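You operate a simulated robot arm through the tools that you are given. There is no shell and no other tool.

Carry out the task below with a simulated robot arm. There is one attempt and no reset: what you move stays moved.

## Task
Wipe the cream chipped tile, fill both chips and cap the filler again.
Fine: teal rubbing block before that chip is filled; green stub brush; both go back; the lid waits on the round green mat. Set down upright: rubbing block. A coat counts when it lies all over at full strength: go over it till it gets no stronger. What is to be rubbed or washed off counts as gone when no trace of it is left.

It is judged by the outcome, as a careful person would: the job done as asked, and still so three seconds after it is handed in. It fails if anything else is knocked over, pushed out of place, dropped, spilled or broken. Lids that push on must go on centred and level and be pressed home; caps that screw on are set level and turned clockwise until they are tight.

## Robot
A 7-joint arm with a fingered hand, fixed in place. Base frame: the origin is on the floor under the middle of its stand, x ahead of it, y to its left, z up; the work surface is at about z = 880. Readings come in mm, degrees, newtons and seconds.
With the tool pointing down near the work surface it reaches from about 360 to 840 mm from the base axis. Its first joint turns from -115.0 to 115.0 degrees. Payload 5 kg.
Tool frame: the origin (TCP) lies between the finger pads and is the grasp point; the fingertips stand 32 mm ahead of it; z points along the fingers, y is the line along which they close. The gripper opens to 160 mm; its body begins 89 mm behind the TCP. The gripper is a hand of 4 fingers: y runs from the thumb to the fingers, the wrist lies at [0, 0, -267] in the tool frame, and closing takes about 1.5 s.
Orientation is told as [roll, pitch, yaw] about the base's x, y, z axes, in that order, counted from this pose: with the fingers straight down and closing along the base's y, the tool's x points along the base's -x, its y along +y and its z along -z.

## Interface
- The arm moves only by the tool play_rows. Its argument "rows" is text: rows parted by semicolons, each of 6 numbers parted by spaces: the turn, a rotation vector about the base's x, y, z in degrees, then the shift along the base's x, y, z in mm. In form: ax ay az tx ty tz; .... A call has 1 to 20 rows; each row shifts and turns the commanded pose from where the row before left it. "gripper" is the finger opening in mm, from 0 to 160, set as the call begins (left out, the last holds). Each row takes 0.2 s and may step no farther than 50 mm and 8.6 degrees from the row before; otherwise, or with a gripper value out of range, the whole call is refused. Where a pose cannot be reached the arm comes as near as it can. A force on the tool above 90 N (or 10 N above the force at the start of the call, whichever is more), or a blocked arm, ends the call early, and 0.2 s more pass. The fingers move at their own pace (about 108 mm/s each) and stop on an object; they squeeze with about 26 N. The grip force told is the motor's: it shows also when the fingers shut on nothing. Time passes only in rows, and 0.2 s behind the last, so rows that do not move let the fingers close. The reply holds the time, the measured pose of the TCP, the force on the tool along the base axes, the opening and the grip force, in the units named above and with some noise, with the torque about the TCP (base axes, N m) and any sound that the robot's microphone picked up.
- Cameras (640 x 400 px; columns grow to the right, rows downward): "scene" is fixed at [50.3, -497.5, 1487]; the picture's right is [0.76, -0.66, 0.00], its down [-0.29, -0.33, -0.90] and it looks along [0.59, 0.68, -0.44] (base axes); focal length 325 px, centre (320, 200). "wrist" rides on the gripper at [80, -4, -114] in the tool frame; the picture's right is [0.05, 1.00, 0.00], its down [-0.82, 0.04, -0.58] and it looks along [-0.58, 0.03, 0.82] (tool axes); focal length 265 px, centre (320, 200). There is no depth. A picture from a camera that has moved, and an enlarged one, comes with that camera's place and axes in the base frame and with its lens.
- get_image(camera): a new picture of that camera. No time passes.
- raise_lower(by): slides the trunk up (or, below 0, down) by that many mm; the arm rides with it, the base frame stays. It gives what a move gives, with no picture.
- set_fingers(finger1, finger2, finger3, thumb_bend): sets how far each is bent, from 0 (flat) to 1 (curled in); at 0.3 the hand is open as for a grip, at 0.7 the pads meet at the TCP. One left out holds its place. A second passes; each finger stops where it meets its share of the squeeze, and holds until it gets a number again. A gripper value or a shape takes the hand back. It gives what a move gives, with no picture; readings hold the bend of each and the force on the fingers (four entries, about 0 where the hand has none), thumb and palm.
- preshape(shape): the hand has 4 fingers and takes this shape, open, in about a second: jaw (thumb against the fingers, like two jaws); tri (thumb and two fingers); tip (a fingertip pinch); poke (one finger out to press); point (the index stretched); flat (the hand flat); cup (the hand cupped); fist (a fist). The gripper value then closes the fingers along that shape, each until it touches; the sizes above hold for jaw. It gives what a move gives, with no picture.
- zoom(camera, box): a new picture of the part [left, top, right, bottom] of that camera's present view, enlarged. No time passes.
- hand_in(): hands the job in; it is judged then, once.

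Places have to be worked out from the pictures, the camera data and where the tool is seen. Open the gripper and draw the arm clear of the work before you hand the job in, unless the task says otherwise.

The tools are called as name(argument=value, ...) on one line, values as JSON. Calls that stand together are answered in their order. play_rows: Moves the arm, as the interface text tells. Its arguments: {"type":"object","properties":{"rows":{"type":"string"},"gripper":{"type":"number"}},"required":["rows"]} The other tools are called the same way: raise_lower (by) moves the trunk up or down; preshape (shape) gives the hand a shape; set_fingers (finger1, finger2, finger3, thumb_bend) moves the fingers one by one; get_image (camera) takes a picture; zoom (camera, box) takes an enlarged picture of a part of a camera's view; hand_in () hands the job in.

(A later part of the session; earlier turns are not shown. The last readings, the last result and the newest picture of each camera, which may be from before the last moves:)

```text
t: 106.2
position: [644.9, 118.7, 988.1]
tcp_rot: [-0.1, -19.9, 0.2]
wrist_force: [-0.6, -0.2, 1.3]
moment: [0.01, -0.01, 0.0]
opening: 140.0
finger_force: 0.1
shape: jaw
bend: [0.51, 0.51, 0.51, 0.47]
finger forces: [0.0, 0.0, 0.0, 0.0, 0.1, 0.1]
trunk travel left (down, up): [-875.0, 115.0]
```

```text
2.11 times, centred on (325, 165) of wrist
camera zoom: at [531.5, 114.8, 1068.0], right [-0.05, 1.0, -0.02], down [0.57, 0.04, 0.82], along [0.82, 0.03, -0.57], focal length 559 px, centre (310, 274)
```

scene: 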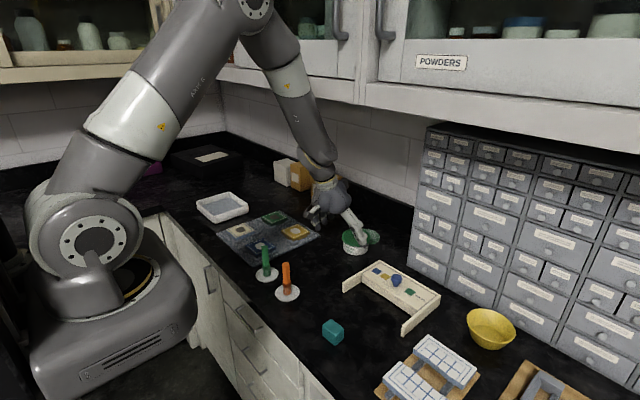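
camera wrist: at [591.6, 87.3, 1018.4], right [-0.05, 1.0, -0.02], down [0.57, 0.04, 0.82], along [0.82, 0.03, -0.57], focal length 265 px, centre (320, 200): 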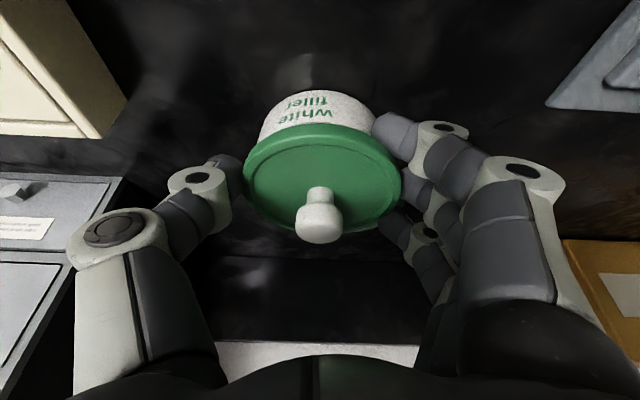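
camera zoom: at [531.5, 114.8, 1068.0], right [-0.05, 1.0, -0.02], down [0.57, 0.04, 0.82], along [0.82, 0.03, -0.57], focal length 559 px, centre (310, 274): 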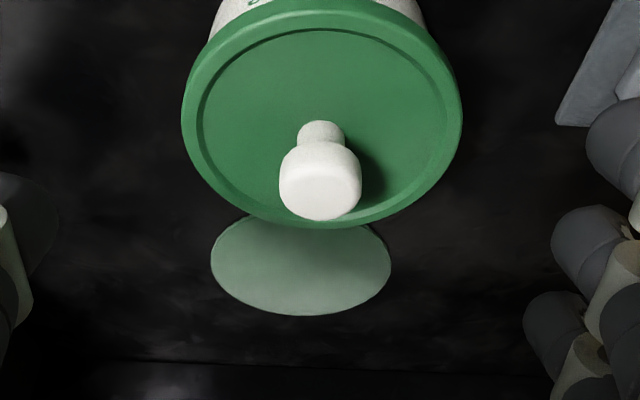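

The second snap was the lid settling back on; pot and lid are home again at about (654, 121.5), upright. Now I'll close the opening to 60 and position the tilted hand at the knob.

play_rows(rows="0 0 0 -1 0 0; 0 0 0 -1 0 -4; 0 0 0 0 0 -4; 0 0 0 0 0 0; 0 0 0 0 0 0", gripper=60)

zoom(camera="scene", box=[305, 205, 375, 265])

get_image(camera="wrist")

```text
t: 107.4
position: [644.4, 119.8, 980.7]
tcp_rot: [0.0, -20.1, 0.1]
wrist_force: [0.5, 0.0, 0.3]
moment: [0.0, 0.01, 0.02]
opening: 60.8
finger_force: 0.0
shape: jaw
bend: [0.73, 0.73, 0.73, 0.7]
finger forces: [0.0, 0.1, 0.0, 0.0, 0.0, 0.0]
trunk travel left (down, up): [-875.0, 115.0]
```

```text
6.67 times, centred on (340, 235) of scene
camera zoom: at [50.3, -497.5, 1487.0], right [0.76, -0.66, 0.0], down [-0.29, -0.33, -0.9], along [0.59, 0.68, -0.44], focal length 2165 px, centre (187, -33)
```

zoom: 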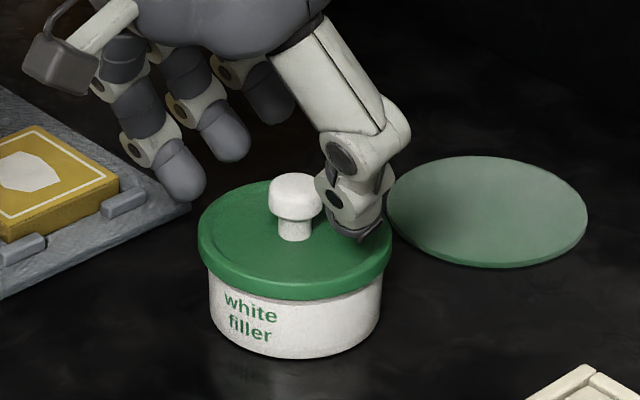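

```text
taken
camera wrist: at [529.9, 115.3, 1060.0], right [-0.05, 1.0, -0.02], down [0.57, 0.04, 0.82], along [0.82, 0.03, -0.57], focal length 265 px, centre (320, 200)
```

wrist: 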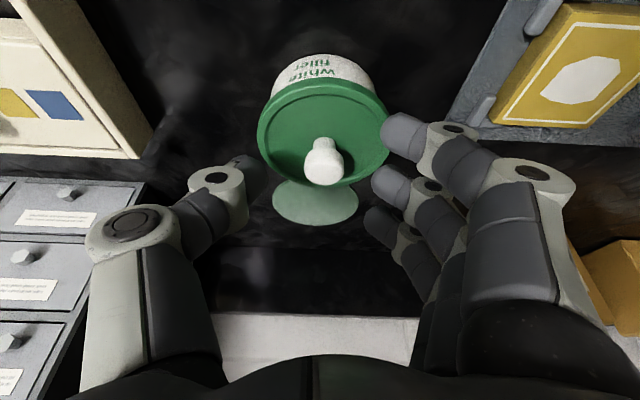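

The knob sits between thumb and middle finger near the fingertips. I'll go down 4.5 mm more and close on it.

play_rows(rows="0 0 0 0 -0.5 -2.5; 0 0 0 0 0 -2; 0 0 0 0 0 0")

play_rows(rows="0 0 0 0 0 0; 0 0 0 0 0 0; 0 0 0 0 0 0; 0 0 0 0 0 0; 0 0 0 0 0 0", gripper=18)

zoom(camera="scene", box=[305, 205, 375, 265])

get_image(camera="wrist")

```text
t: 108.2
position: [643.0, 119.0, 976.6]
tcp_rot: [0.0, -20.1, 0.2]
wrist_force: [0.0, 0.0, 0.4]
moment: [0.03, -0.05, -0.02]
opening: 60.8
finger_force: 0.0
shape: jaw
bend: [0.73, 0.73, 0.73, 0.7]
finger forces: [0.0, 0.0, 0.0, 0.0, 0.0, 0.0]
trunk travel left (down, up): [-875.0, 115.0]
```

```text
t: 109.4
position: [643.4, 118.7, 976.3]
tcp_rot: [0.1, -20.0, 0.1]
wrist_force: [0.2, 0.3, 0.2]
moment: [0.05, 0.05, 0.01]
opening: 19.0
finger_force: 0.0
shape: jaw
bend: [0.72, 0.72, 0.72, 0.7]
finger forces: [0.0, 0.8, 0.0, 0.0, 0.1, 0.1]
trunk travel left (down, up): [-875.0, 115.0]
```

```text
6.67 times, centred on (340, 235) of scene
camera zoom: at [50.3, -497.5, 1487.0], right [0.76, -0.66, 0.0], down [-0.29, -0.33, -0.9], along [0.59, 0.68, -0.44], focal length 2165 px, centre (187, -33)
```

zoom: 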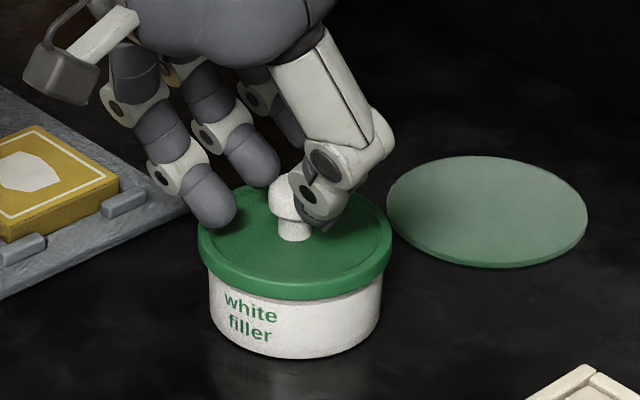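

```text
taken
camera wrist: at [529.7, 114.7, 1055.9], right [-0.05, 1.0, -0.02], down [0.57, 0.04, 0.82], along [0.82, 0.03, -0.57], focal length 265 px, centre (320, 200)
```

wrist: 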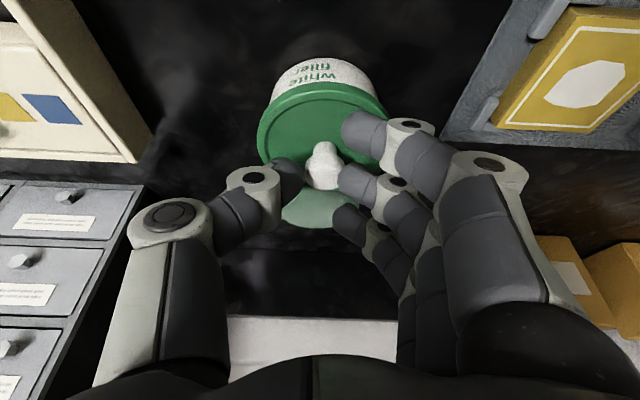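

Both the thumb and middle finger just touch the knob. I tighten the grip.

play_rows(rows="0 0 0 0 0 0; 0 0 0 0 0 0; 0 0 0 0 0 0; 0 0 0 0 0 0", gripper=6)

zoom(camera="scene", box=[305, 205, 375, 265])

zoom(camera="wrist", box=[230, 50, 430, 250])

```text
t: 110.4
position: [643.5, 119.2, 975.8]
tcp_rot: [0.0, -20.2, 0.3]
wrist_force: [-0.2, 3.8, 3.6]
moment: [0.09, -0.02, 0.02]
opening: 6.8
finger_force: 0.2
shape: jaw
bend: [0.71, 0.7, 0.71, 0.7]
finger forces: [0.1, 4.5, 0.0, 0.0, 0.7, 0.0]
trunk travel left (down, up): [-875.0, 115.0]
```

```text
6.67 times, centred on (340, 235) of scene
camera zoom: at [50.3, -497.5, 1487.0], right [0.76, -0.66, 0.0], down [-0.29, -0.33, -0.9], along [0.59, 0.68, -0.44], focal length 2165 px, centre (187, -33)
```

zoom: 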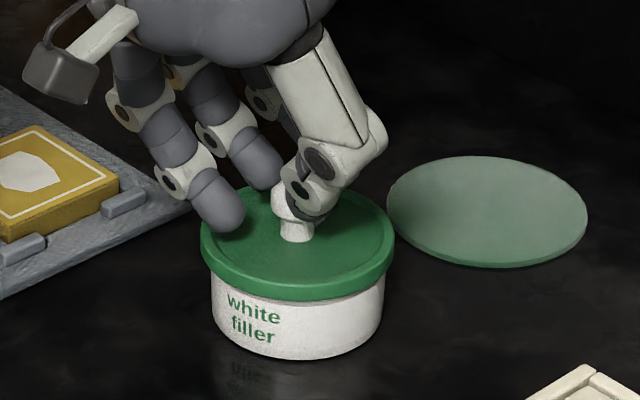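

```text
2.00 times, centred on (330, 150) of wrist
camera zoom: at [529.6, 115.0, 1056.0], right [-0.05, 1.0, -0.02], down [0.57, 0.04, 0.82], along [0.82, 0.03, -0.57], focal length 531 px, centre (300, 300)
```

zoom: 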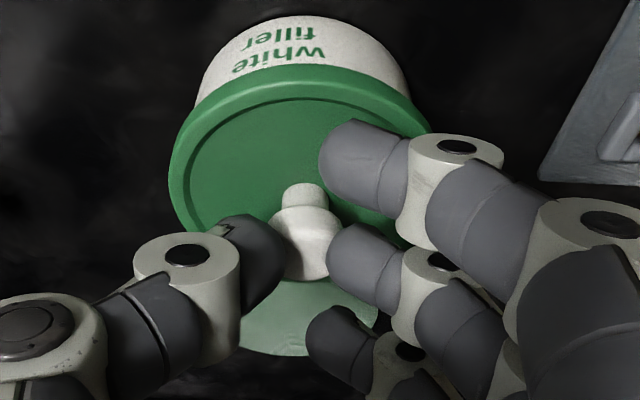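

The middle finger presses but the thumb barely touches at this depth. I'll close fully to see whether the pinch firms up.

play_rows(rows="0 0 0 0 0 0; 0 0 0 0 0 0; 0 0 0 0 0 0", gripper=0)

zoom(camera="wrist", box=[230, 50, 430, 250])

```text
t: 111.2
position: [643.0, 116.9, 976.9]
tcp_rot: [0.0, -20.1, 0.1]
wrist_force: [-0.5, -4.4, 7.1]
moment: [-0.1, -0.08, -0.04]
opening: 0.1
finger_force: 25.9
shape: jaw
bend: [0.68, 0.71, 0.68, 0.73]
finger forces: [0.0, 10.8, 0.0, 0.0, 17.0, 0.0]
trunk travel left (down, up): [-875.0, 115.0]
```

```text
2.00 times, centred on (330, 150) of wrist
camera zoom: at [529.6, 113.6, 1056.4], right [-0.05, 1.0, -0.02], down [0.57, 0.04, 0.82], along [0.82, 0.03, -0.57], focal length 531 px, centre (300, 300)
```

zoom: 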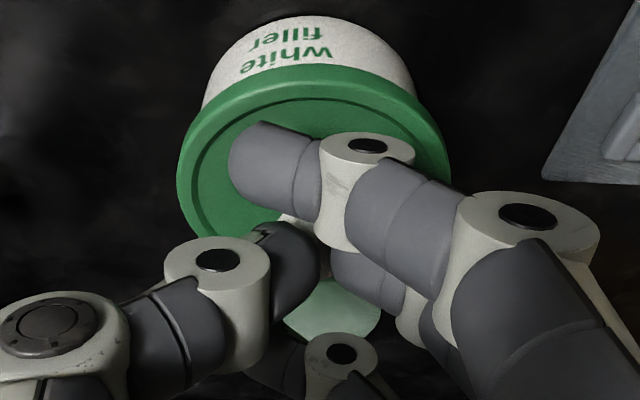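

There is a real pinch now (11–17 N). I'll test with a careful small lift, watching the pull force.

play_rows(rows="0 0 0 0 0 1; 0 0 0 0 0 1; 0 0 0 0 0 0")

play_rows(rows="0 0 0 0 0 1; 0 0 0 0 0 1; 0 0 0 0 0 0")

zoom(camera="scene", box=[305, 205, 375, 265])

```text
t: 112.0
position: [643.0, 120.0, 978.3]
tcp_rot: [0.0, -20.0, 0.3]
wrist_force: [0.1, -0.6, 0.7]
moment: [0.05, 0.04, -0.02]
opening: 0.1
finger_force: 25.8
shape: jaw
bend: [0.68, 0.7, 0.68, 0.73]
finger forces: [0.0, 10.4, 0.1, 0.0, 11.7, 0.0]
trunk travel left (down, up): [-875.0, 115.0]
```

```text
t: 112.8
position: [643.0, 118.8, 982.3]
tcp_rot: [-0.1, -20.1, 0.0]
wrist_force: [-0.7, 0.3, 0.2]
moment: [0.03, 0.03, -0.01]
opening: 0.3
finger_force: 26.4
shape: jaw
bend: [0.68, 0.71, 0.68, 0.76]
finger forces: [0.0, 0.0, 0.0, 0.1, 0.0, 0.0]
trunk travel left (down, up): [-875.0, 115.0]
heard: snap
```

```text
6.67 times, centred on (340, 235) of scene
camera zoom: at [50.3, -497.5, 1487.0], right [0.76, -0.66, 0.0], down [-0.29, -0.33, -0.9], along [0.59, 0.68, -0.44], focal length 2165 px, centre (187, -33)
```

zoom: 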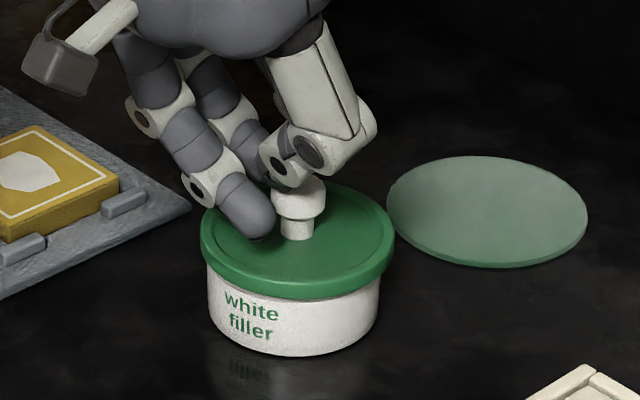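

The fingers slipped off the knob's top, but the snap means the lid's catch has let go: it now lies loose on the pot. For a deeper grip and safe forearm clearance I'll back out, lower the trunk, and return with less tilt.

play_rows(rows="0 0 0 0 0 1.5; 0 0 0 0 0 1.5; 0 0 0 0 0 0; 0 0 0 0 0 0", gripper=70)

play_rows(rows="0 0 0 -15 0 0; 0 0 0 -20 0 0; 0 0 0 -20 0 0; 0 0 0 -20 0 0; 0 0 0 -20 0 2; 0 0 0 -20 0 5; 0 0 0 -10 0 10; 0 0 0 0 0 0")

zoom(camera="scene", box=[305, 205, 375, 265])

```text
t: 113.8
position: [643.2, 118.8, 982.9]
tcp_rot: [0.0, -19.9, 0.2]
wrist_force: [0.3, 0.9, -1.1]
moment: [-0.01, -0.04, 0.02]
opening: 69.6
finger_force: 0.0
shape: jaw
bend: [0.73, 0.73, 0.73, 0.7]
finger forces: [0.0, 0.0, 0.0, 0.1, 0.0, 0.0]
trunk travel left (down, up): [-875.0, 115.0]
heard: snap
```

```text
t: 115.6
position: [519.7, 119.1, 1000.9]
tcp_rot: [-0.1, -20.1, 0.1]
wrist_force: [0.3, -1.0, -0.1]
moment: [-0.01, 0.0, -0.02]
opening: 69.9
finger_force: 0.0
shape: jaw
bend: [0.73, 0.73, 0.73, 0.7]
finger forces: [0.0, 0.0, 0.0, 0.1, 0.0, 0.0]
trunk travel left (down, up): [-875.0, 115.0]
```

```text
6.67 times, centred on (340, 235) of scene
camera zoom: at [50.3, -497.5, 1487.0], right [0.76, -0.66, 0.0], down [-0.29, -0.33, -0.9], along [0.59, 0.68, -0.44], focal length 2165 px, centre (187, -33)
```

zoom: 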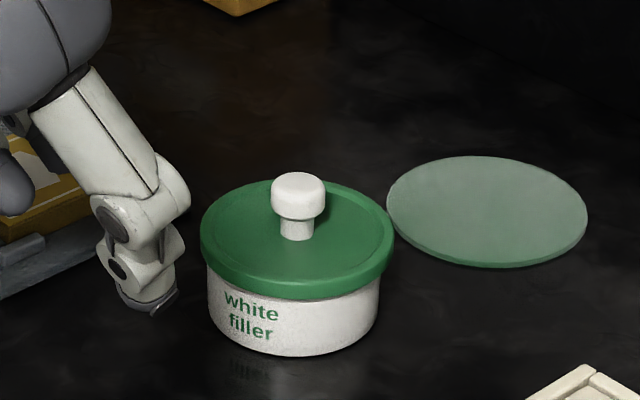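

The lid has clicked back on (that's what the snaps mean). I retract, straighten the hand, go up at a safe distance from the cabinet, and then lower the trunk.

play_rows(rows="0 0 0 -10 0 15; 0 5 0 -10 0 20; 0 5 0 -5 0 20; 0 5 0 0 0 25; 0 5 0 0 0 25; 0 0 0 0 0 30; 0 0 0 0 0 30; 0 0 0 0 0 20; 0 0 0 0 0 0")

get_image(camera="scene")

```text
t: 117.6
position: [495.8, 120.0, 1184.9]
tcp_rot: [0.0, 0.0, 0.2]
wrist_force: [0.2, 0.6, 0.4]
moment: [0.02, 0.01, 0.01]
opening: 70.0
finger_force: 0.1
shape: jaw
bend: [0.73, 0.73, 0.73, 0.7]
finger forces: [0.1, 0.0, 0.1, 0.0, 0.0, 0.1]
trunk travel left (down, up): [-875.0, 115.0]
```

```text
taken
```

scene: 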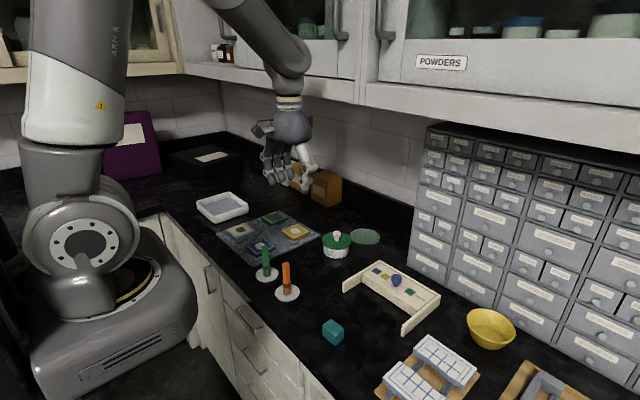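

The arm is clear with TCP z≈1185. I lower the trunk by 150 mm.

raise_lower(by=-150)

get_image(camera="scene")

```text
t: 119.3
position: [495.3, 120.7, 1035.6]
tcp_rot: [0.0, 0.0, 0.1]
wrist_force: [0.3, -0.1, 0.0]
moment: [0.01, -0.01, 0.03]
opening: 69.9
finger_force: 0.3
shape: jaw
bend: [0.73, 0.73, 0.73, 0.7]
finger forces: [0.0, 0.1, 0.1, 0.1, 0.0, 0.0]
trunk travel left (down, up): [-725.0, 265.0]
```

```text
taken
```

scene: 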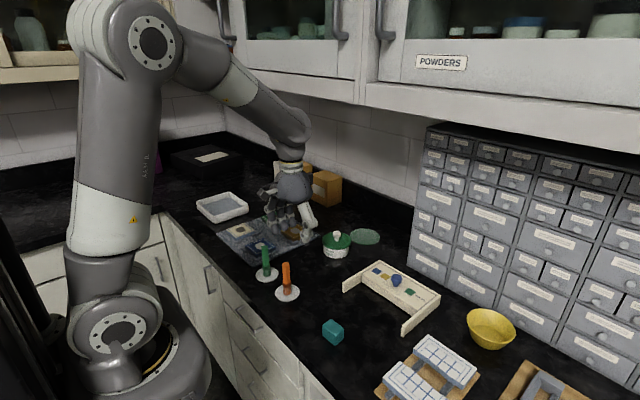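

The shoulder is lower now and the forearm should pass well below the cabinet. From here I'll re-measure the knob.

zoom(camera="wrist", box=[240, 180, 400, 300])

zoom(camera="scene", box=[305, 215, 375, 265])

```text
3.33 times, centred on (320, 240) of wrist
camera zoom: at [414.8, 115.4, 1149.7], right [-0.05, 1.0, 0.0], down [0.81, 0.04, 0.58], along [0.58, 0.03, -0.82], focal length 885 px, centre (320, 67)
```

zoom: 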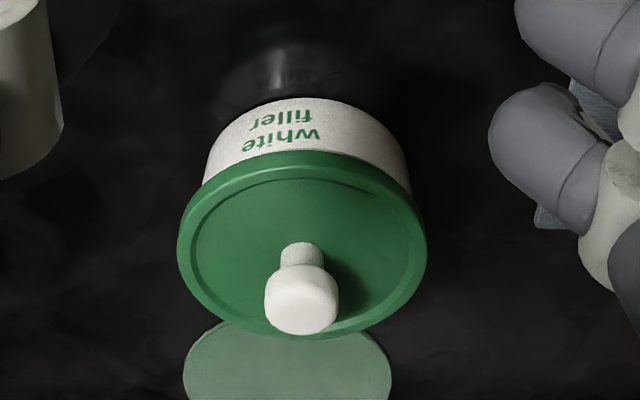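

```text
8.00 times, centred on (340, 240) of scene
camera zoom: at [50.3, -497.5, 1487.0], right [0.76, -0.66, 0.0], down [-0.29, -0.33, -0.9], along [0.59, 0.68, -0.44], focal length 2598 px, centre (160, -120)
```

zoom: 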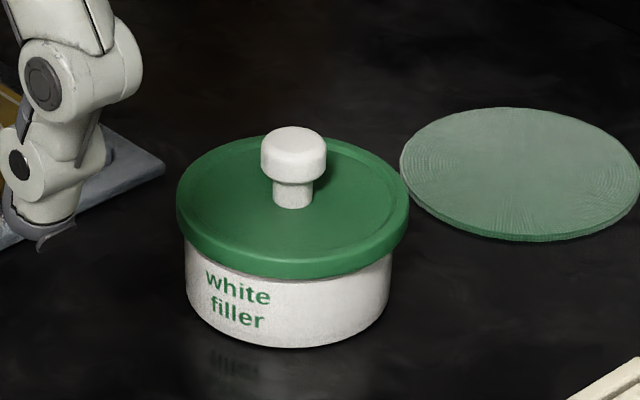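

The pot is within about 4 mm of its original place and the knob is at (655, 121.4). I'll advance with the hand vertical at z≈998, then descend onto the knob.

play_rows(rows="0 0 0 10 0 -12; 0 0 0 15 0 -12; 0 0 0 20 0 -12; 0 0 0 20 0 0; 0 0 0 20 0 0; 0 0 0 0 0 0")

play_rows(rows="0 0 0 20 0 0; 0 0 0 20 0 0; 0 0 0 20 0 0; 0 0 0 14.5 0 0; 0 0 0 0 0 0")

get_image(camera="wrist")

get_image(camera="scene")

```text
t: 120.7
position: [578.7, 120.3, 1000.9]
tcp_rot: [0.0, 0.0, 0.1]
wrist_force: [0.0, 0.9, -0.9]
moment: [-0.01, 0.02, -0.01]
opening: 69.9
finger_force: 0.1
shape: jaw
bend: [0.73, 0.73, 0.73, 0.7]
finger forces: [0.0, 0.0, 0.1, 0.0, 0.1, 0.0]
trunk travel left (down, up): [-725.0, 265.0]
```

```text
t: 121.9
position: [654.9, 120.0, 1000.0]
tcp_rot: [0.0, -0.1, 0.2]
wrist_force: [0.1, -0.1, 0.1]
moment: [0.01, 0.04, -0.01]
opening: 69.5
finger_force: 0.1
shape: jaw
bend: [0.73, 0.73, 0.73, 0.7]
finger forces: [0.0, 0.0, 0.0, 0.1, 0.1, 0.1]
trunk travel left (down, up): [-725.0, 265.0]
```

```text
taken
camera wrist: at [575.1, 114.7, 1113.4], right [-0.05, 1.0, 0.0], down [0.81, 0.04, 0.58], along [0.58, 0.03, -0.82], focal length 265 px, centre (320, 200)
```

wrist: 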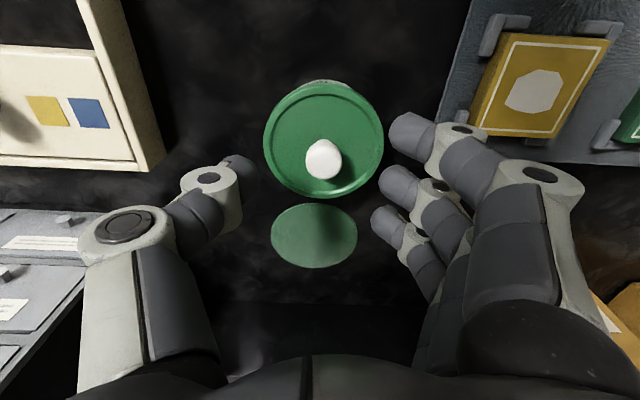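

```text
taken
```

scene: 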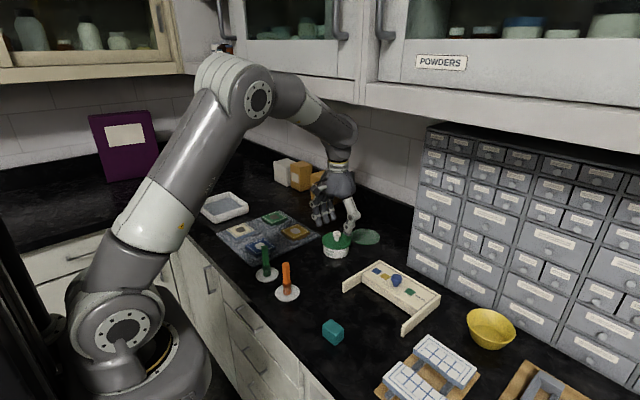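

I'm directly over the knob with normal arm posture. Descending to z≈971 and checking.

play_rows(rows="0 0 0 0 0 -8; 0 0 0 0 0 -8; 0 0 0 0 0 -6; 0 0 0 0 0 -4; 0 0 0 0 0 -2.5; 0 0 0 0 0 0", gripper=50)

zoom(camera="scene", box=[305, 205, 375, 265])

zoom(camera="wrist", box=[220, 70, 430, 260])

```text
t: 123.3
position: [653.3, 118.3, 970.5]
tcp_rot: [0.0, 0.0, 0.1]
wrist_force: [0.6, -0.8, 0.5]
moment: [-0.01, 0.02, 0.0]
opening: 50.6
finger_force: 0.1
shape: jaw
bend: [0.73, 0.73, 0.73, 0.7]
finger forces: [0.0, 0.0, 0.0, 0.0, 0.0, 0.1]
trunk travel left (down, up): [-725.0, 265.0]
```

```text
6.67 times, centred on (340, 235) of scene
camera zoom: at [50.3, -497.5, 1487.0], right [0.76, -0.66, 0.0], down [-0.29, -0.33, -0.9], along [0.59, 0.68, -0.44], focal length 2165 px, centre (187, -33)
```

zoom: 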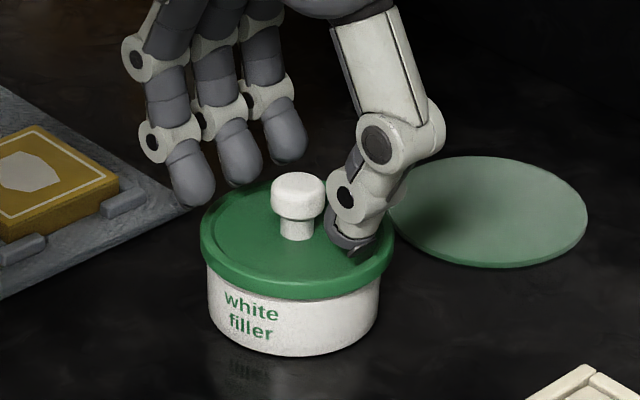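

```text
2.11 times, centred on (325, 165) of wrist
camera zoom: at [574.2, 114.9, 1084.9], right [-0.05, 1.0, 0.0], down [0.82, 0.04, 0.58], along [0.58, 0.03, -0.82], focal length 559 px, centre (310, 274)
```

zoom: 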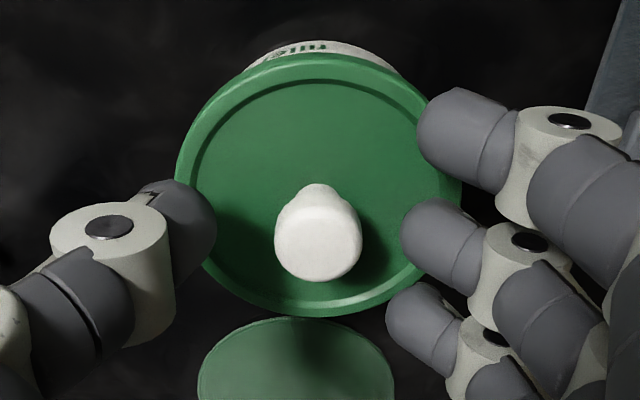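

Knob centred between thumb and middle finger; I shift 2 mm in +y to equalise the gaps, go 1.5 mm lower, and close in two stages.

play_rows(rows="0 0 0 0 2.2 -1.5; 0 0 0 0 0 0; 0 0 0 0 0 0; 0 0 0 0 0 0", gripper=14)

play_rows(rows="0 0 0 0 0 0; 0 0 0 0 0 0; 0 0 0 0 0 0", gripper=4)

zoom(camera="scene", box=[305, 205, 375, 265])

zoom(camera="wrist", box=[220, 70, 430, 260])

```text
t: 124.3
position: [654.2, 121.4, 971.6]
tcp_rot: [-0.1, -0.1, 0.2]
wrist_force: [-0.5, -0.6, 3.3]
moment: [0.01, 0.05, 0.01]
opening: 15.4
finger_force: 0.1
shape: jaw
bend: [0.72, 0.71, 0.72, 0.7]
finger forces: [0.0, 2.3, 0.2, 0.0, 2.2, 0.1]
trunk travel left (down, up): [-725.0, 265.0]
```

```text
t: 125.1
position: [653.9, 121.4, 970.7]
tcp_rot: [0.0, -0.1, 0.1]
wrist_force: [-1.4, -4.2, 4.7]
moment: [0.06, -0.01, -0.02]
opening: 3.0
finger_force: 26.2
shape: jaw
bend: [0.68, 0.71, 0.68, 0.7]
finger forces: [0.1, 15.0, 0.0, 0.1, 18.1, 0.0]
trunk travel left (down, up): [-725.0, 265.0]
```

```text
6.67 times, centred on (340, 235) of scene
camera zoom: at [50.3, -497.5, 1487.0], right [0.76, -0.66, 0.0], down [-0.29, -0.33, -0.9], along [0.59, 0.68, -0.44], focal length 2165 px, centre (187, -33)
```

zoom: 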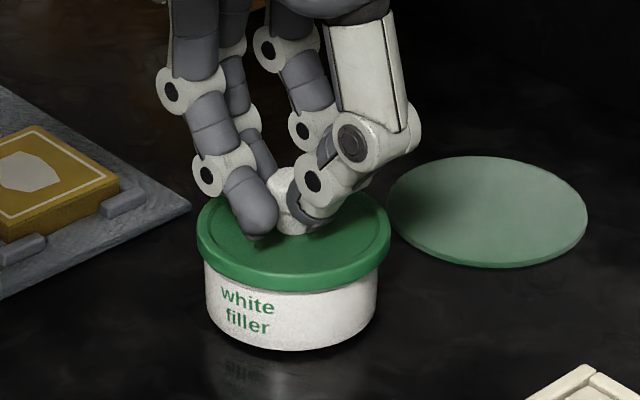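

```text
2.11 times, centred on (325, 165) of wrist
camera zoom: at [574.1, 116.8, 1084.3], right [-0.05, 1.0, 0.0], down [0.81, 0.04, 0.58], along [0.58, 0.03, -0.82], focal length 559 px, centre (310, 274)
```

zoom: 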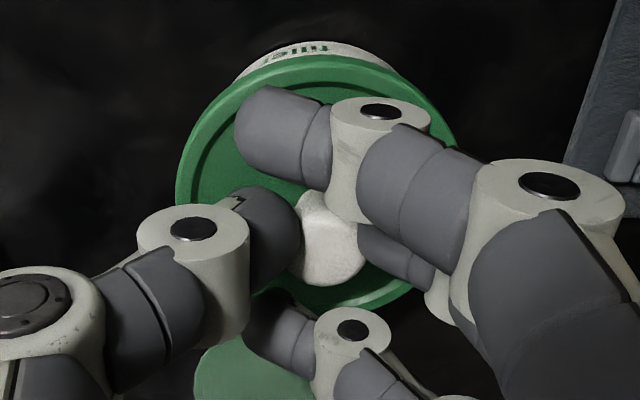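

A firm pinch: 15 N and 18 N. I lift slowly and watch for the lid coming free.

play_rows(rows="0 0 0 0 0 1; 0 0 0 0 0 1; 0 0 0 0 0 1; 0 0 0 0 0 0")

zoom(camera="scene", box=[305, 205, 375, 265])

```text
t: 126.1
position: [653.9, 122.1, 973.5]
tcp_rot: [0.0, -0.1, 0.1]
wrist_force: [-1.1, 0.2, 2.8]
moment: [0.11, 0.0, 0.03]
opening: 2.2
finger_force: 25.8
shape: jaw
bend: [0.68, 0.71, 0.68, 0.71]
finger forces: [0.0, 15.2, 0.0, 0.0, 14.9, 0.0]
trunk travel left (down, up): [-725.0, 265.0]
heard: snap
```

```text
6.67 times, centred on (340, 235) of scene
camera zoom: at [50.3, -497.5, 1487.0], right [0.76, -0.66, 0.0], down [-0.29, -0.33, -0.9], along [0.59, 0.68, -0.44], focal length 2165 px, centre (187, -33)
```

zoom: 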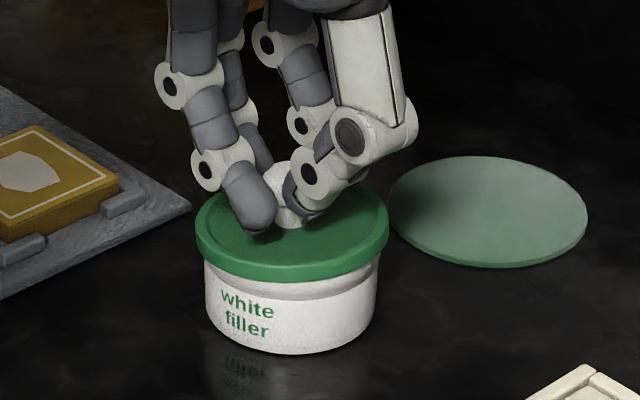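

The lid has unsnapped and is lifting, a little higher on the thumb side. I keep lifting slowly.

play_rows(rows="0 0 0 0 0 2; 0 0 0 0 0 2; 0 0 0 0 0 2; 0 0 0 0 0 2; 0 0 0 0 0 0")

zoom(camera="scene", box=[305, 205, 375, 265])

zoom(camera="wrist", box=[220, 70, 430, 260])

```text
t: 127.3
position: [653.3, 123.2, 980.6]
tcp_rot: [0.1, 0.0, 0.1]
wrist_force: [0.1, 1.7, -1.2]
moment: [0.1, 0.01, 0.0]
opening: 1.5
finger_force: 26.0
shape: jaw
bend: [0.68, 0.7, 0.68, 0.71]
finger forces: [0.1, 14.6, 0.0, 0.0, 12.8, 0.1]
trunk travel left (down, up): [-725.0, 265.0]
```

```text
6.67 times, centred on (340, 235) of scene
camera zoom: at [50.3, -497.5, 1487.0], right [0.76, -0.66, 0.0], down [-0.29, -0.33, -0.9], along [0.59, 0.68, -0.44], focal length 2165 px, centre (187, -33)
```

zoom: 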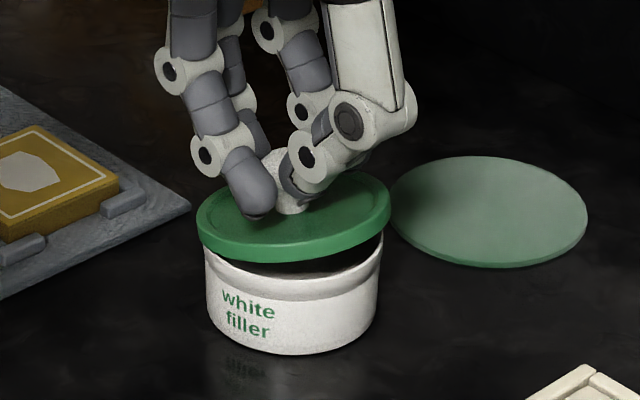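

```text
2.11 times, centred on (325, 165) of wrist
camera zoom: at [574.0, 117.8, 1094.5], right [-0.05, 1.0, 0.0], down [0.81, 0.04, 0.58], along [0.58, 0.03, -0.82], focal length 559 px, centre (310, 274)
```

zoom: 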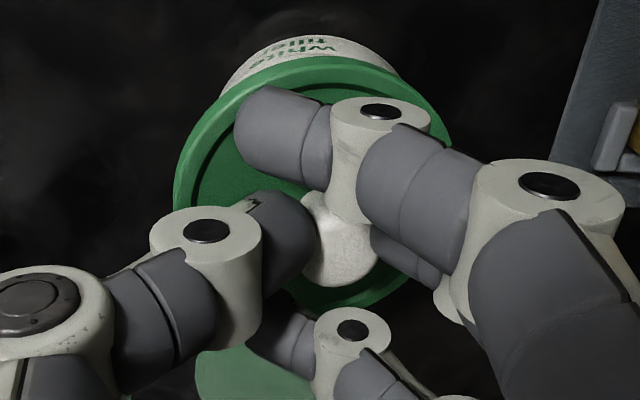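

The lid is free, leaning about 12° (+y side low). I lift it clear of the rim and then roll the hand to level it.

play_rows(rows="0 0 0 0 0 4; 0 0 0 0 0 4; 0 0 0 0 0 4; 0 0 0 0 0 4; 0 0 0 0 0 0")

play_rows(rows="4 0 0 0 -2 0; 4 0 0 0 -2 0; 4 0 0 0 -2 0; 0 0 0 0 0 0")

zoom(camera="scene", box=[305, 195, 375, 255])

get_image(camera="wrist")

```text
t: 128.5
position: [653.7, 121.6, 996.5]
tcp_rot: [0.0, 0.0, 0.2]
wrist_force: [0.0, 0.5, -0.2]
moment: [0.02, -0.02, -0.01]
opening: 1.8
finger_force: 25.4
shape: jaw
bend: [0.68, 0.7, 0.68, 0.71]
finger forces: [0.0, 14.0, 0.0, 0.1, 14.4, 0.0]
trunk travel left (down, up): [-725.0, 265.0]
```

```text
t: 129.5
position: [655.2, 115.6, 996.5]
tcp_rot: [12.0, 0.0, 0.1]
wrist_force: [-0.1, -0.2, -0.1]
moment: [-0.01, -0.02, 0.03]
opening: 1.7
finger_force: 26.2
shape: jaw
bend: [0.68, 0.7, 0.68, 0.71]
finger forces: [0.0, 14.0, 0.0, 0.0, 14.3, 0.0]
trunk travel left (down, up): [-725.0, 265.0]
```

```text
6.67 times, centred on (340, 225) of scene
camera zoom: at [50.3, -497.5, 1487.0], right [0.76, -0.66, 0.0], down [-0.29, -0.33, -0.9], along [0.59, 0.68, -0.44], focal length 2165 px, centre (187, 33)
```

zoom: 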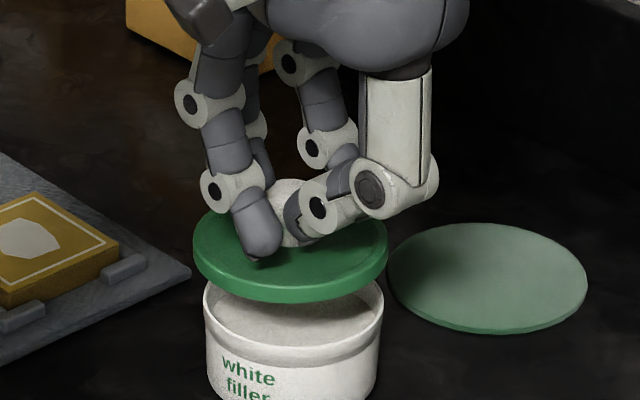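

```text
taken
camera wrist: at [574.6, 88.2, 1106.9], right [-0.05, 0.98, 0.21], down [0.81, -0.08, 0.57], along [0.58, 0.2, -0.79], focal length 265 px, centre (320, 200)
```

wrist: 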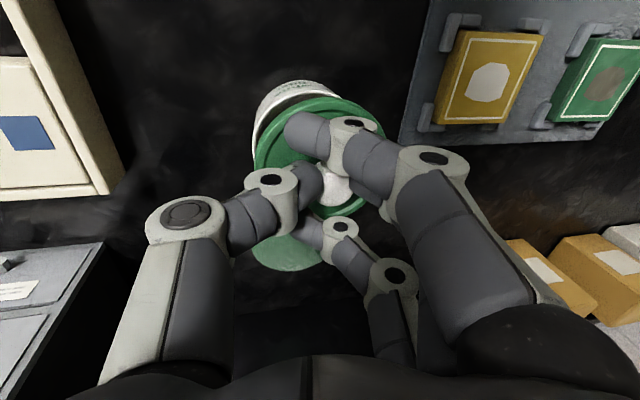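

The lid is nearly level. I add a little more roll, and carry it forward toward the mat in checked stages.

play_rows(rows="2.5 0 0 0 -2 0; 0 0 0 12 0 0; 0 0 0 15 0 0; 0 0 0 15 0 0; 0 0 0 15 0 0; 0 0 0 0 0 0")

zoom(camera="scene", box=[300, 170, 400, 260])

```text
t: 130.9
position: [711.2, 113.1, 996.6]
tcp_rot: [14.5, -0.2, 0.1]
wrist_force: [0.2, -0.6, -0.7]
moment: [-0.03, -0.01, 0.01]
opening: 1.4
finger_force: 26.8
shape: jaw
bend: [0.68, 0.7, 0.68, 0.71]
finger forces: [0.0, 13.9, 0.0, 0.1, 14.2, 0.0]
trunk travel left (down, up): [-725.0, 265.0]
```

```text
4.44 times, centred on (350, 215) of scene
camera zoom: at [50.3, -497.5, 1487.0], right [0.76, -0.66, 0.0], down [-0.29, -0.33, -0.9], along [0.59, 0.68, -0.44], focal length 1443 px, centre (187, 133)
```

zoom: 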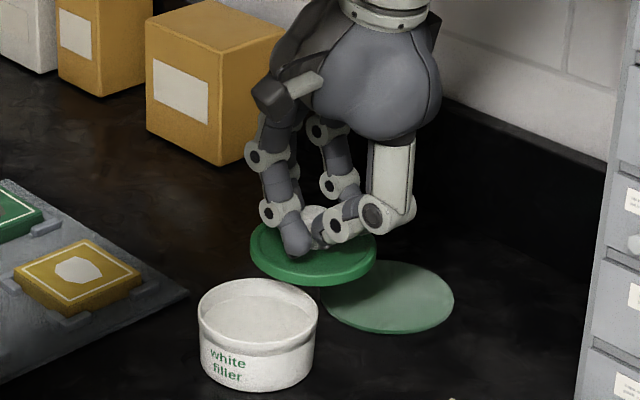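

The pot stands open with filler visible, the lid is held. I continue forward over the mat.

play_rows(rows="0 0 0 14 -1 0; 0 0 0 14 -1 0; 0 0 0 12 -1 -2; 0 0 0 0 0 0")

play_rows(rows="0 0 0 10 -1 -6; 0 0 0 10 -1 -8; 0 0 0 10 -1 -8; 0 0 0 8 -1 -6; 0 0 0 0 0 0")

zoom(camera="scene", box=[310, 170, 410, 260])

get_image(camera="scene")

```text
t: 131.9
position: [751.2, 110.5, 994.2]
tcp_rot: [14.5, -0.1, 0.2]
wrist_force: [0.5, 0.4, -0.1]
moment: [0.0, -0.01, 0.02]
opening: 1.6
finger_force: 26.1
shape: jaw
bend: [0.68, 0.7, 0.68, 0.71]
finger forces: [0.1, 13.9, 0.0, 0.0, 14.2, 0.1]
trunk travel left (down, up): [-725.0, 265.0]
```

```text
t: 133.1
position: [789.4, 105.8, 966.4]
tcp_rot: [14.5, -0.1, 0.1]
wrist_force: [0.3, 0.0, -0.6]
moment: [-0.02, 0.0, -0.05]
opening: 1.8
finger_force: 25.9
shape: jaw
bend: [0.68, 0.7, 0.68, 0.71]
finger forces: [0.0, 13.9, 0.1, 0.1, 14.2, 0.1]
trunk travel left (down, up): [-725.0, 265.0]
```

```text
4.44 times, centred on (360, 215) of scene
camera zoom: at [50.3, -497.5, 1487.0], right [0.76, -0.66, 0.0], down [-0.29, -0.33, -0.9], along [0.59, 0.68, -0.44], focal length 1443 px, centre (142, 133)
```

zoom: 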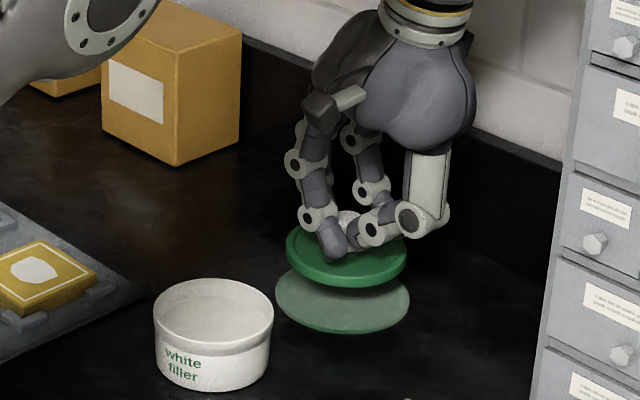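

```text
taken
```

scene: 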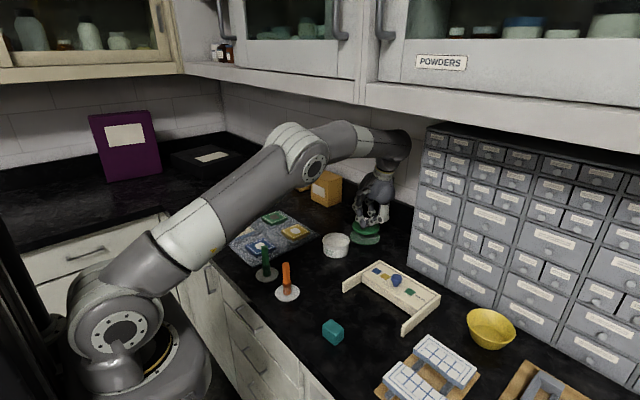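

The lid hovers over the mat, about 4 mm too far out. I correct that and lower it toward the mat.

play_rows(rows="0 0 0 -3 -2 -6; 0 0 0 0 0 -6; 0 0 0 0 0 -6; 0 0 0 0 0 -3; 0 0 0 0 0 0")

zoom(camera="scene", box=[330, 200, 400, 260])

```text
t: 134.3
position: [786.4, 104.8, 946.0]
tcp_rot: [14.6, 0.0, 0.1]
wrist_force: [0.4, 0.4, 0.1]
moment: [0.01, -0.02, 0.0]
opening: 1.5
finger_force: 25.7
shape: jaw
bend: [0.68, 0.7, 0.68, 0.71]
finger forces: [0.0, 13.9, 0.1, 0.0, 14.2, 0.0]
trunk travel left (down, up): [-725.0, 265.0]
```

```text
6.67 times, centred on (365, 230) of scene
camera zoom: at [50.3, -497.5, 1487.0], right [0.76, -0.66, 0.0], down [-0.29, -0.33, -0.9], along [0.59, 0.68, -0.44], focal length 2165 px, centre (20, 0)
```

zoom: 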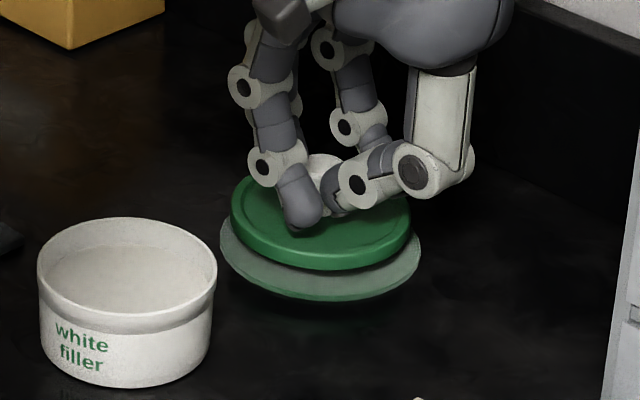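

play_rows(rows="0 0 0 0 0 -2; 0 0 0 0 0 -2; 0 0 0 0 0 0")

play_rows(rows="0 0 0 0 0 -1.5; 0 0 0 0 0 0; 0 0 0 0 0 0")

```text
t: 135.1
position: [786.4, 104.5, 942.5]
tcp_rot: [14.5, -0.1, 0.1]
wrist_force: [-0.2, 0.2, -1.2]
moment: [0.0, 0.01, -0.01]
opening: 1.5
finger_force: 26.1
shape: jaw
bend: [0.68, 0.7, 0.68, 0.71]
finger forces: [0.0, 13.9, 0.0, 0.0, 14.2, 0.1]
trunk travel left (down, up): [-725.0, 265.0]
```

```text
t: 135.9
position: [786.1, 104.9, 939.6]
tcp_rot: [14.5, -0.1, 0.0]
wrist_force: [0.3, 0.2, 1.0]
moment: [0.02, -0.03, 0.01]
opening: 1.8
finger_force: 25.7
shape: jaw
bend: [0.68, 0.7, 0.68, 0.71]
finger forces: [0.0, 13.9, 0.0, 0.0, 14.2, 0.1]
trunk travel left (down, up): [-725.0, 265.0]
```

play_rows(rows="0 0 0 0 0 -1; 0 0 0 0 0 0; 0 0 0 0 0 0")

zoom(camera="scene", box=[330, 200, 400, 260])

```text
t: 136.7
position: [784.8, 105.6, 939.6]
tcp_rot: [14.5, 0.0, 0.1]
wrist_force: [0.8, -0.2, -0.1]
moment: [-0.02, -0.03, 0.01]
opening: 1.7
finger_force: 26.1
shape: jaw
bend: [0.68, 0.7, 0.68, 0.71]
finger forces: [0.0, 13.9, 0.1, 0.0, 14.2, 0.0]
trunk travel left (down, up): [-725.0, 265.0]
```

```text
6.67 times, centred on (365, 230) of scene
camera zoom: at [50.3, -497.5, 1487.0], right [0.76, -0.66, 0.0], down [-0.29, -0.33, -0.9], along [0.59, 0.68, -0.44], focal length 2165 px, centre (20, 0)
```

zoom: 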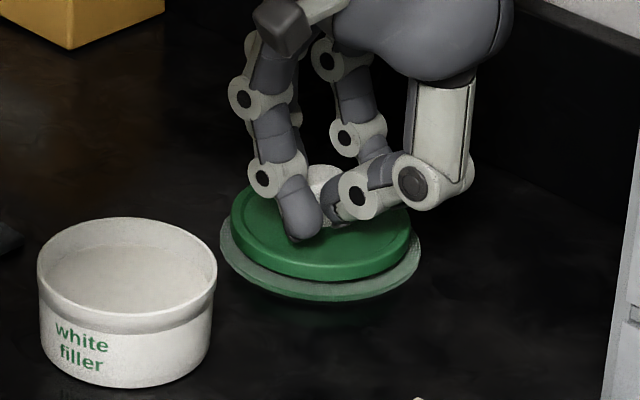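

play_rows(rows="0 0 0 0 0 -1; 0 0 0 0 0 -1; 0 0 0 0 0 0")

play_rows(rows="0 0 0 0 0 -1; 0 0 0 0 0 0; 0 0 0 0 0 0")

```text
t: 137.5
position: [786.0, 103.5, 938.7]
tcp_rot: [14.5, -0.1, 0.1]
wrist_force: [-0.3, 0.2, -0.5]
moment: [0.0, 0.02, 0.01]
opening: 1.5
finger_force: 26.0
shape: jaw
bend: [0.68, 0.7, 0.68, 0.71]
finger forces: [0.0, 13.9, 0.1, 0.1, 14.3, 0.0]
trunk travel left (down, up): [-725.0, 265.0]
```

```text
t: 138.3
position: [786.5, 105.1, 935.6]
tcp_rot: [14.6, 0.0, 0.1]
wrist_force: [0.0, 1.1, -0.3]
moment: [0.02, 0.01, -0.01]
opening: 1.2
finger_force: 26.6
shape: jaw
bend: [0.68, 0.7, 0.68, 0.71]
finger forces: [0.0, 13.9, 0.1, 0.0, 14.2, 0.0]
trunk travel left (down, up): [-725.0, 265.0]
```

play_rows(rows="0 0 0 0 0 -1; 0 0 0 0 0 0; 0 0 0 0 0 0")

play_rows(rows="0 0 0 0 0 -1; 0 0 0 0 0 0; 0 0 0 0 0 0")

```text
t: 139.1
position: [786.3, 105.7, 935.5]
tcp_rot: [14.6, -0.1, 0.1]
wrist_force: [-0.3, 1.4, -0.4]
moment: [-0.02, 0.0, 0.01]
opening: 1.5
finger_force: 25.7
shape: jaw
bend: [0.68, 0.7, 0.68, 0.71]
finger forces: [0.0, 14.0, 0.0, 0.1, 14.2, 0.0]
trunk travel left (down, up): [-725.0, 265.0]
```

```text
t: 139.9
position: [786.2, 104.4, 933.8]
tcp_rot: [14.4, -0.1, 0.1]
wrist_force: [-0.2, -1.2, -0.5]
moment: [-0.01, 0.0, 0.02]
opening: 1.6
finger_force: 25.9
shape: jaw
bend: [0.68, 0.7, 0.68, 0.71]
finger forces: [0.1, 13.9, 0.1, 0.0, 14.2, 0.1]
trunk travel left (down, up): [-725.0, 265.0]
```

zoom(camera="scene", box=[340, 210, 390, 250])

play_rows(rows="0 0 0 0 0 -1; 0 0 0 0 0 0; 0 0 0 0 0 0")

```text
10.00 times, centred on (365, 230) of scene
camera zoom: at [50.3, -497.5, 1487.0], right [0.76, -0.66, 0.0], down [-0.29, -0.33, -0.9], along [0.59, 0.68, -0.44], focal length 3247 px, centre (-130, -100)
```

zoom: 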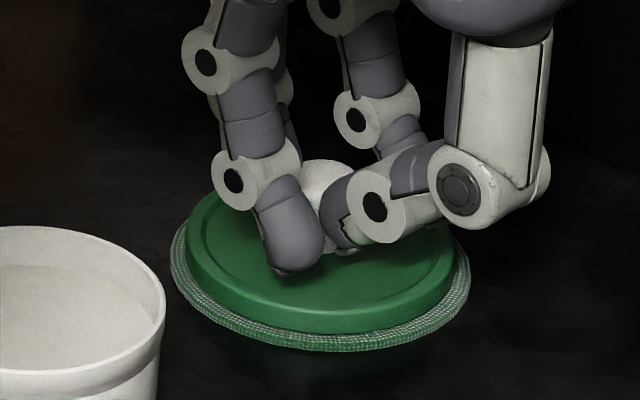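

```text
t: 140.7
position: [785.1, 104.2, 932.3]
tcp_rot: [14.5, -0.1, 0.2]
wrist_force: [0.2, -0.9, 0.2]
moment: [-0.01, -0.01, 0.02]
opening: 1.5
finger_force: 25.9
shape: jaw
bend: [0.68, 0.7, 0.68, 0.71]
finger forces: [0.0, 13.8, 0.0, 0.0, 14.3, 0.1]
trunk travel left (down, up): [-725.0, 265.0]
```

It is about a millimetre above the mat now. A touch more.

play_rows(rows="0 0 0 0 0 -1; 0 0 0 0 0 0; 0 0 0 0 0 0")

play_rows(rows="0 0 0 0 0 -0.8; 0 0 0 0 0 0; 0 0 0 0 0 0")

```text
t: 141.5
position: [786.1, 105.8, 932.4]
tcp_rot: [14.5, -0.1, 0.2]
wrist_force: [0.5, 0.4, 0.0]
moment: [-0.05, 0.02, -0.02]
opening: 1.7
finger_force: 25.9
shape: jaw
bend: [0.68, 0.7, 0.68, 0.71]
finger forces: [0.0, 13.9, 0.0, 0.0, 14.2, 0.0]
trunk travel left (down, up): [-725.0, 265.0]
```

```text
t: 142.3
position: [785.5, 105.5, 932.2]
tcp_rot: [14.5, -0.1, 0.1]
wrist_force: [1.3, 0.1, 0.2]
moment: [0.01, 0.04, -0.02]
opening: 1.7
finger_force: 25.8
shape: jaw
bend: [0.68, 0.7, 0.68, 0.71]
finger forces: [0.1, 14.3, 0.0, 0.0, 14.2, 0.0]
trunk travel left (down, up): [-725.0, 265.0]
```

play_rows(rows="0 0 0 0 0 -0.8; 0 0 0 0 0 0; 0 0 0 0 0 0")

zoom(camera="scene", box=[340, 210, 390, 250])

```text
t: 143.1
position: [785.7, 105.0, 932.3]
tcp_rot: [14.4, -0.1, 0.2]
wrist_force: [1.8, 0.7, 4.5]
moment: [0.12, 0.02, -0.03]
opening: 1.8
finger_force: 26.1
shape: jaw
bend: [0.68, 0.7, 0.68, 0.72]
finger forces: [0.0, 14.7, 0.1, 0.0, 13.9, 0.0]
trunk travel left (down, up): [-725.0, 265.0]
```

```text
10.00 times, centred on (365, 230) of scene
camera zoom: at [50.3, -497.5, 1487.0], right [0.76, -0.66, 0.0], down [-0.29, -0.33, -0.9], along [0.59, 0.68, -0.44], focal length 3247 px, centre (-130, -100)
```

zoom: 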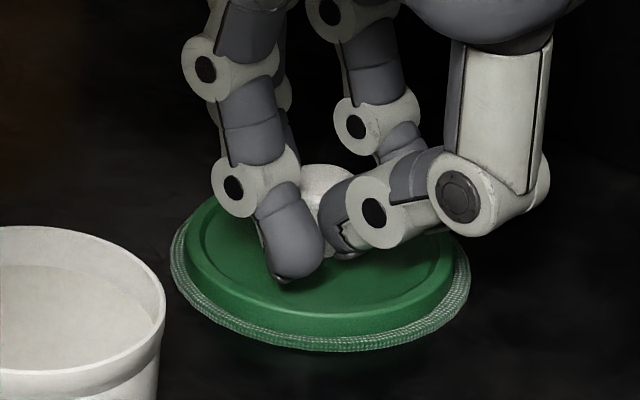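

The lid rests on the mat, well centred (4.5 N). I release it and back straight up a little.

play_rows(rows="0 0 0 0 0 0.5; 0 0 0 0 0 0; 0 0 0 0 0 0; 0 0 0 0 0 0; 0 0 0 0 0 0", gripper=60)

play_rows(rows="0 0 0 0 0 5; 0 0 0 0 0 8; 0 0 0 0 0 10; 0 0 0 0 0 0")

zoom(camera="scene", box=[320, 190, 400, 260])

```text
t: 144.3
position: [786.1, 104.8, 932.9]
tcp_rot: [14.5, -0.2, 0.1]
wrist_force: [0.5, 3.5, 9.8]
moment: [-0.16, -0.01, 0.02]
opening: 55.2
finger_force: 0.0
shape: jaw
bend: [0.73, 0.73, 0.73, 0.72]
finger forces: [0.0, 0.0, 0.0, 0.0, 10.0, 0.1]
trunk travel left (down, up): [-725.0, 265.0]
```

```text
t: 145.3
position: [785.4, 105.2, 954.5]
tcp_rot: [14.5, 0.0, 0.1]
wrist_force: [1.0, 0.4, -0.3]
moment: [0.05, -0.01, 0.01]
opening: 59.6
finger_force: 0.1
shape: jaw
bend: [0.73, 0.73, 0.73, 0.7]
finger forces: [0.0, 0.0, 0.0, 0.0, 0.0, 0.1]
trunk travel left (down, up): [-725.0, 265.0]
```

```text
5.71 times, centred on (360, 225) of scene
camera zoom: at [50.3, -497.5, 1487.0], right [0.76, -0.66, 0.0], down [-0.29, -0.33, -0.9], along [0.59, 0.68, -0.44], focal length 1856 px, centre (91, 57)
```

zoom: 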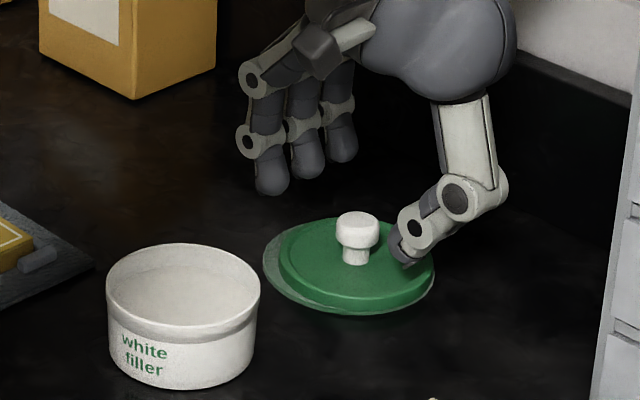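

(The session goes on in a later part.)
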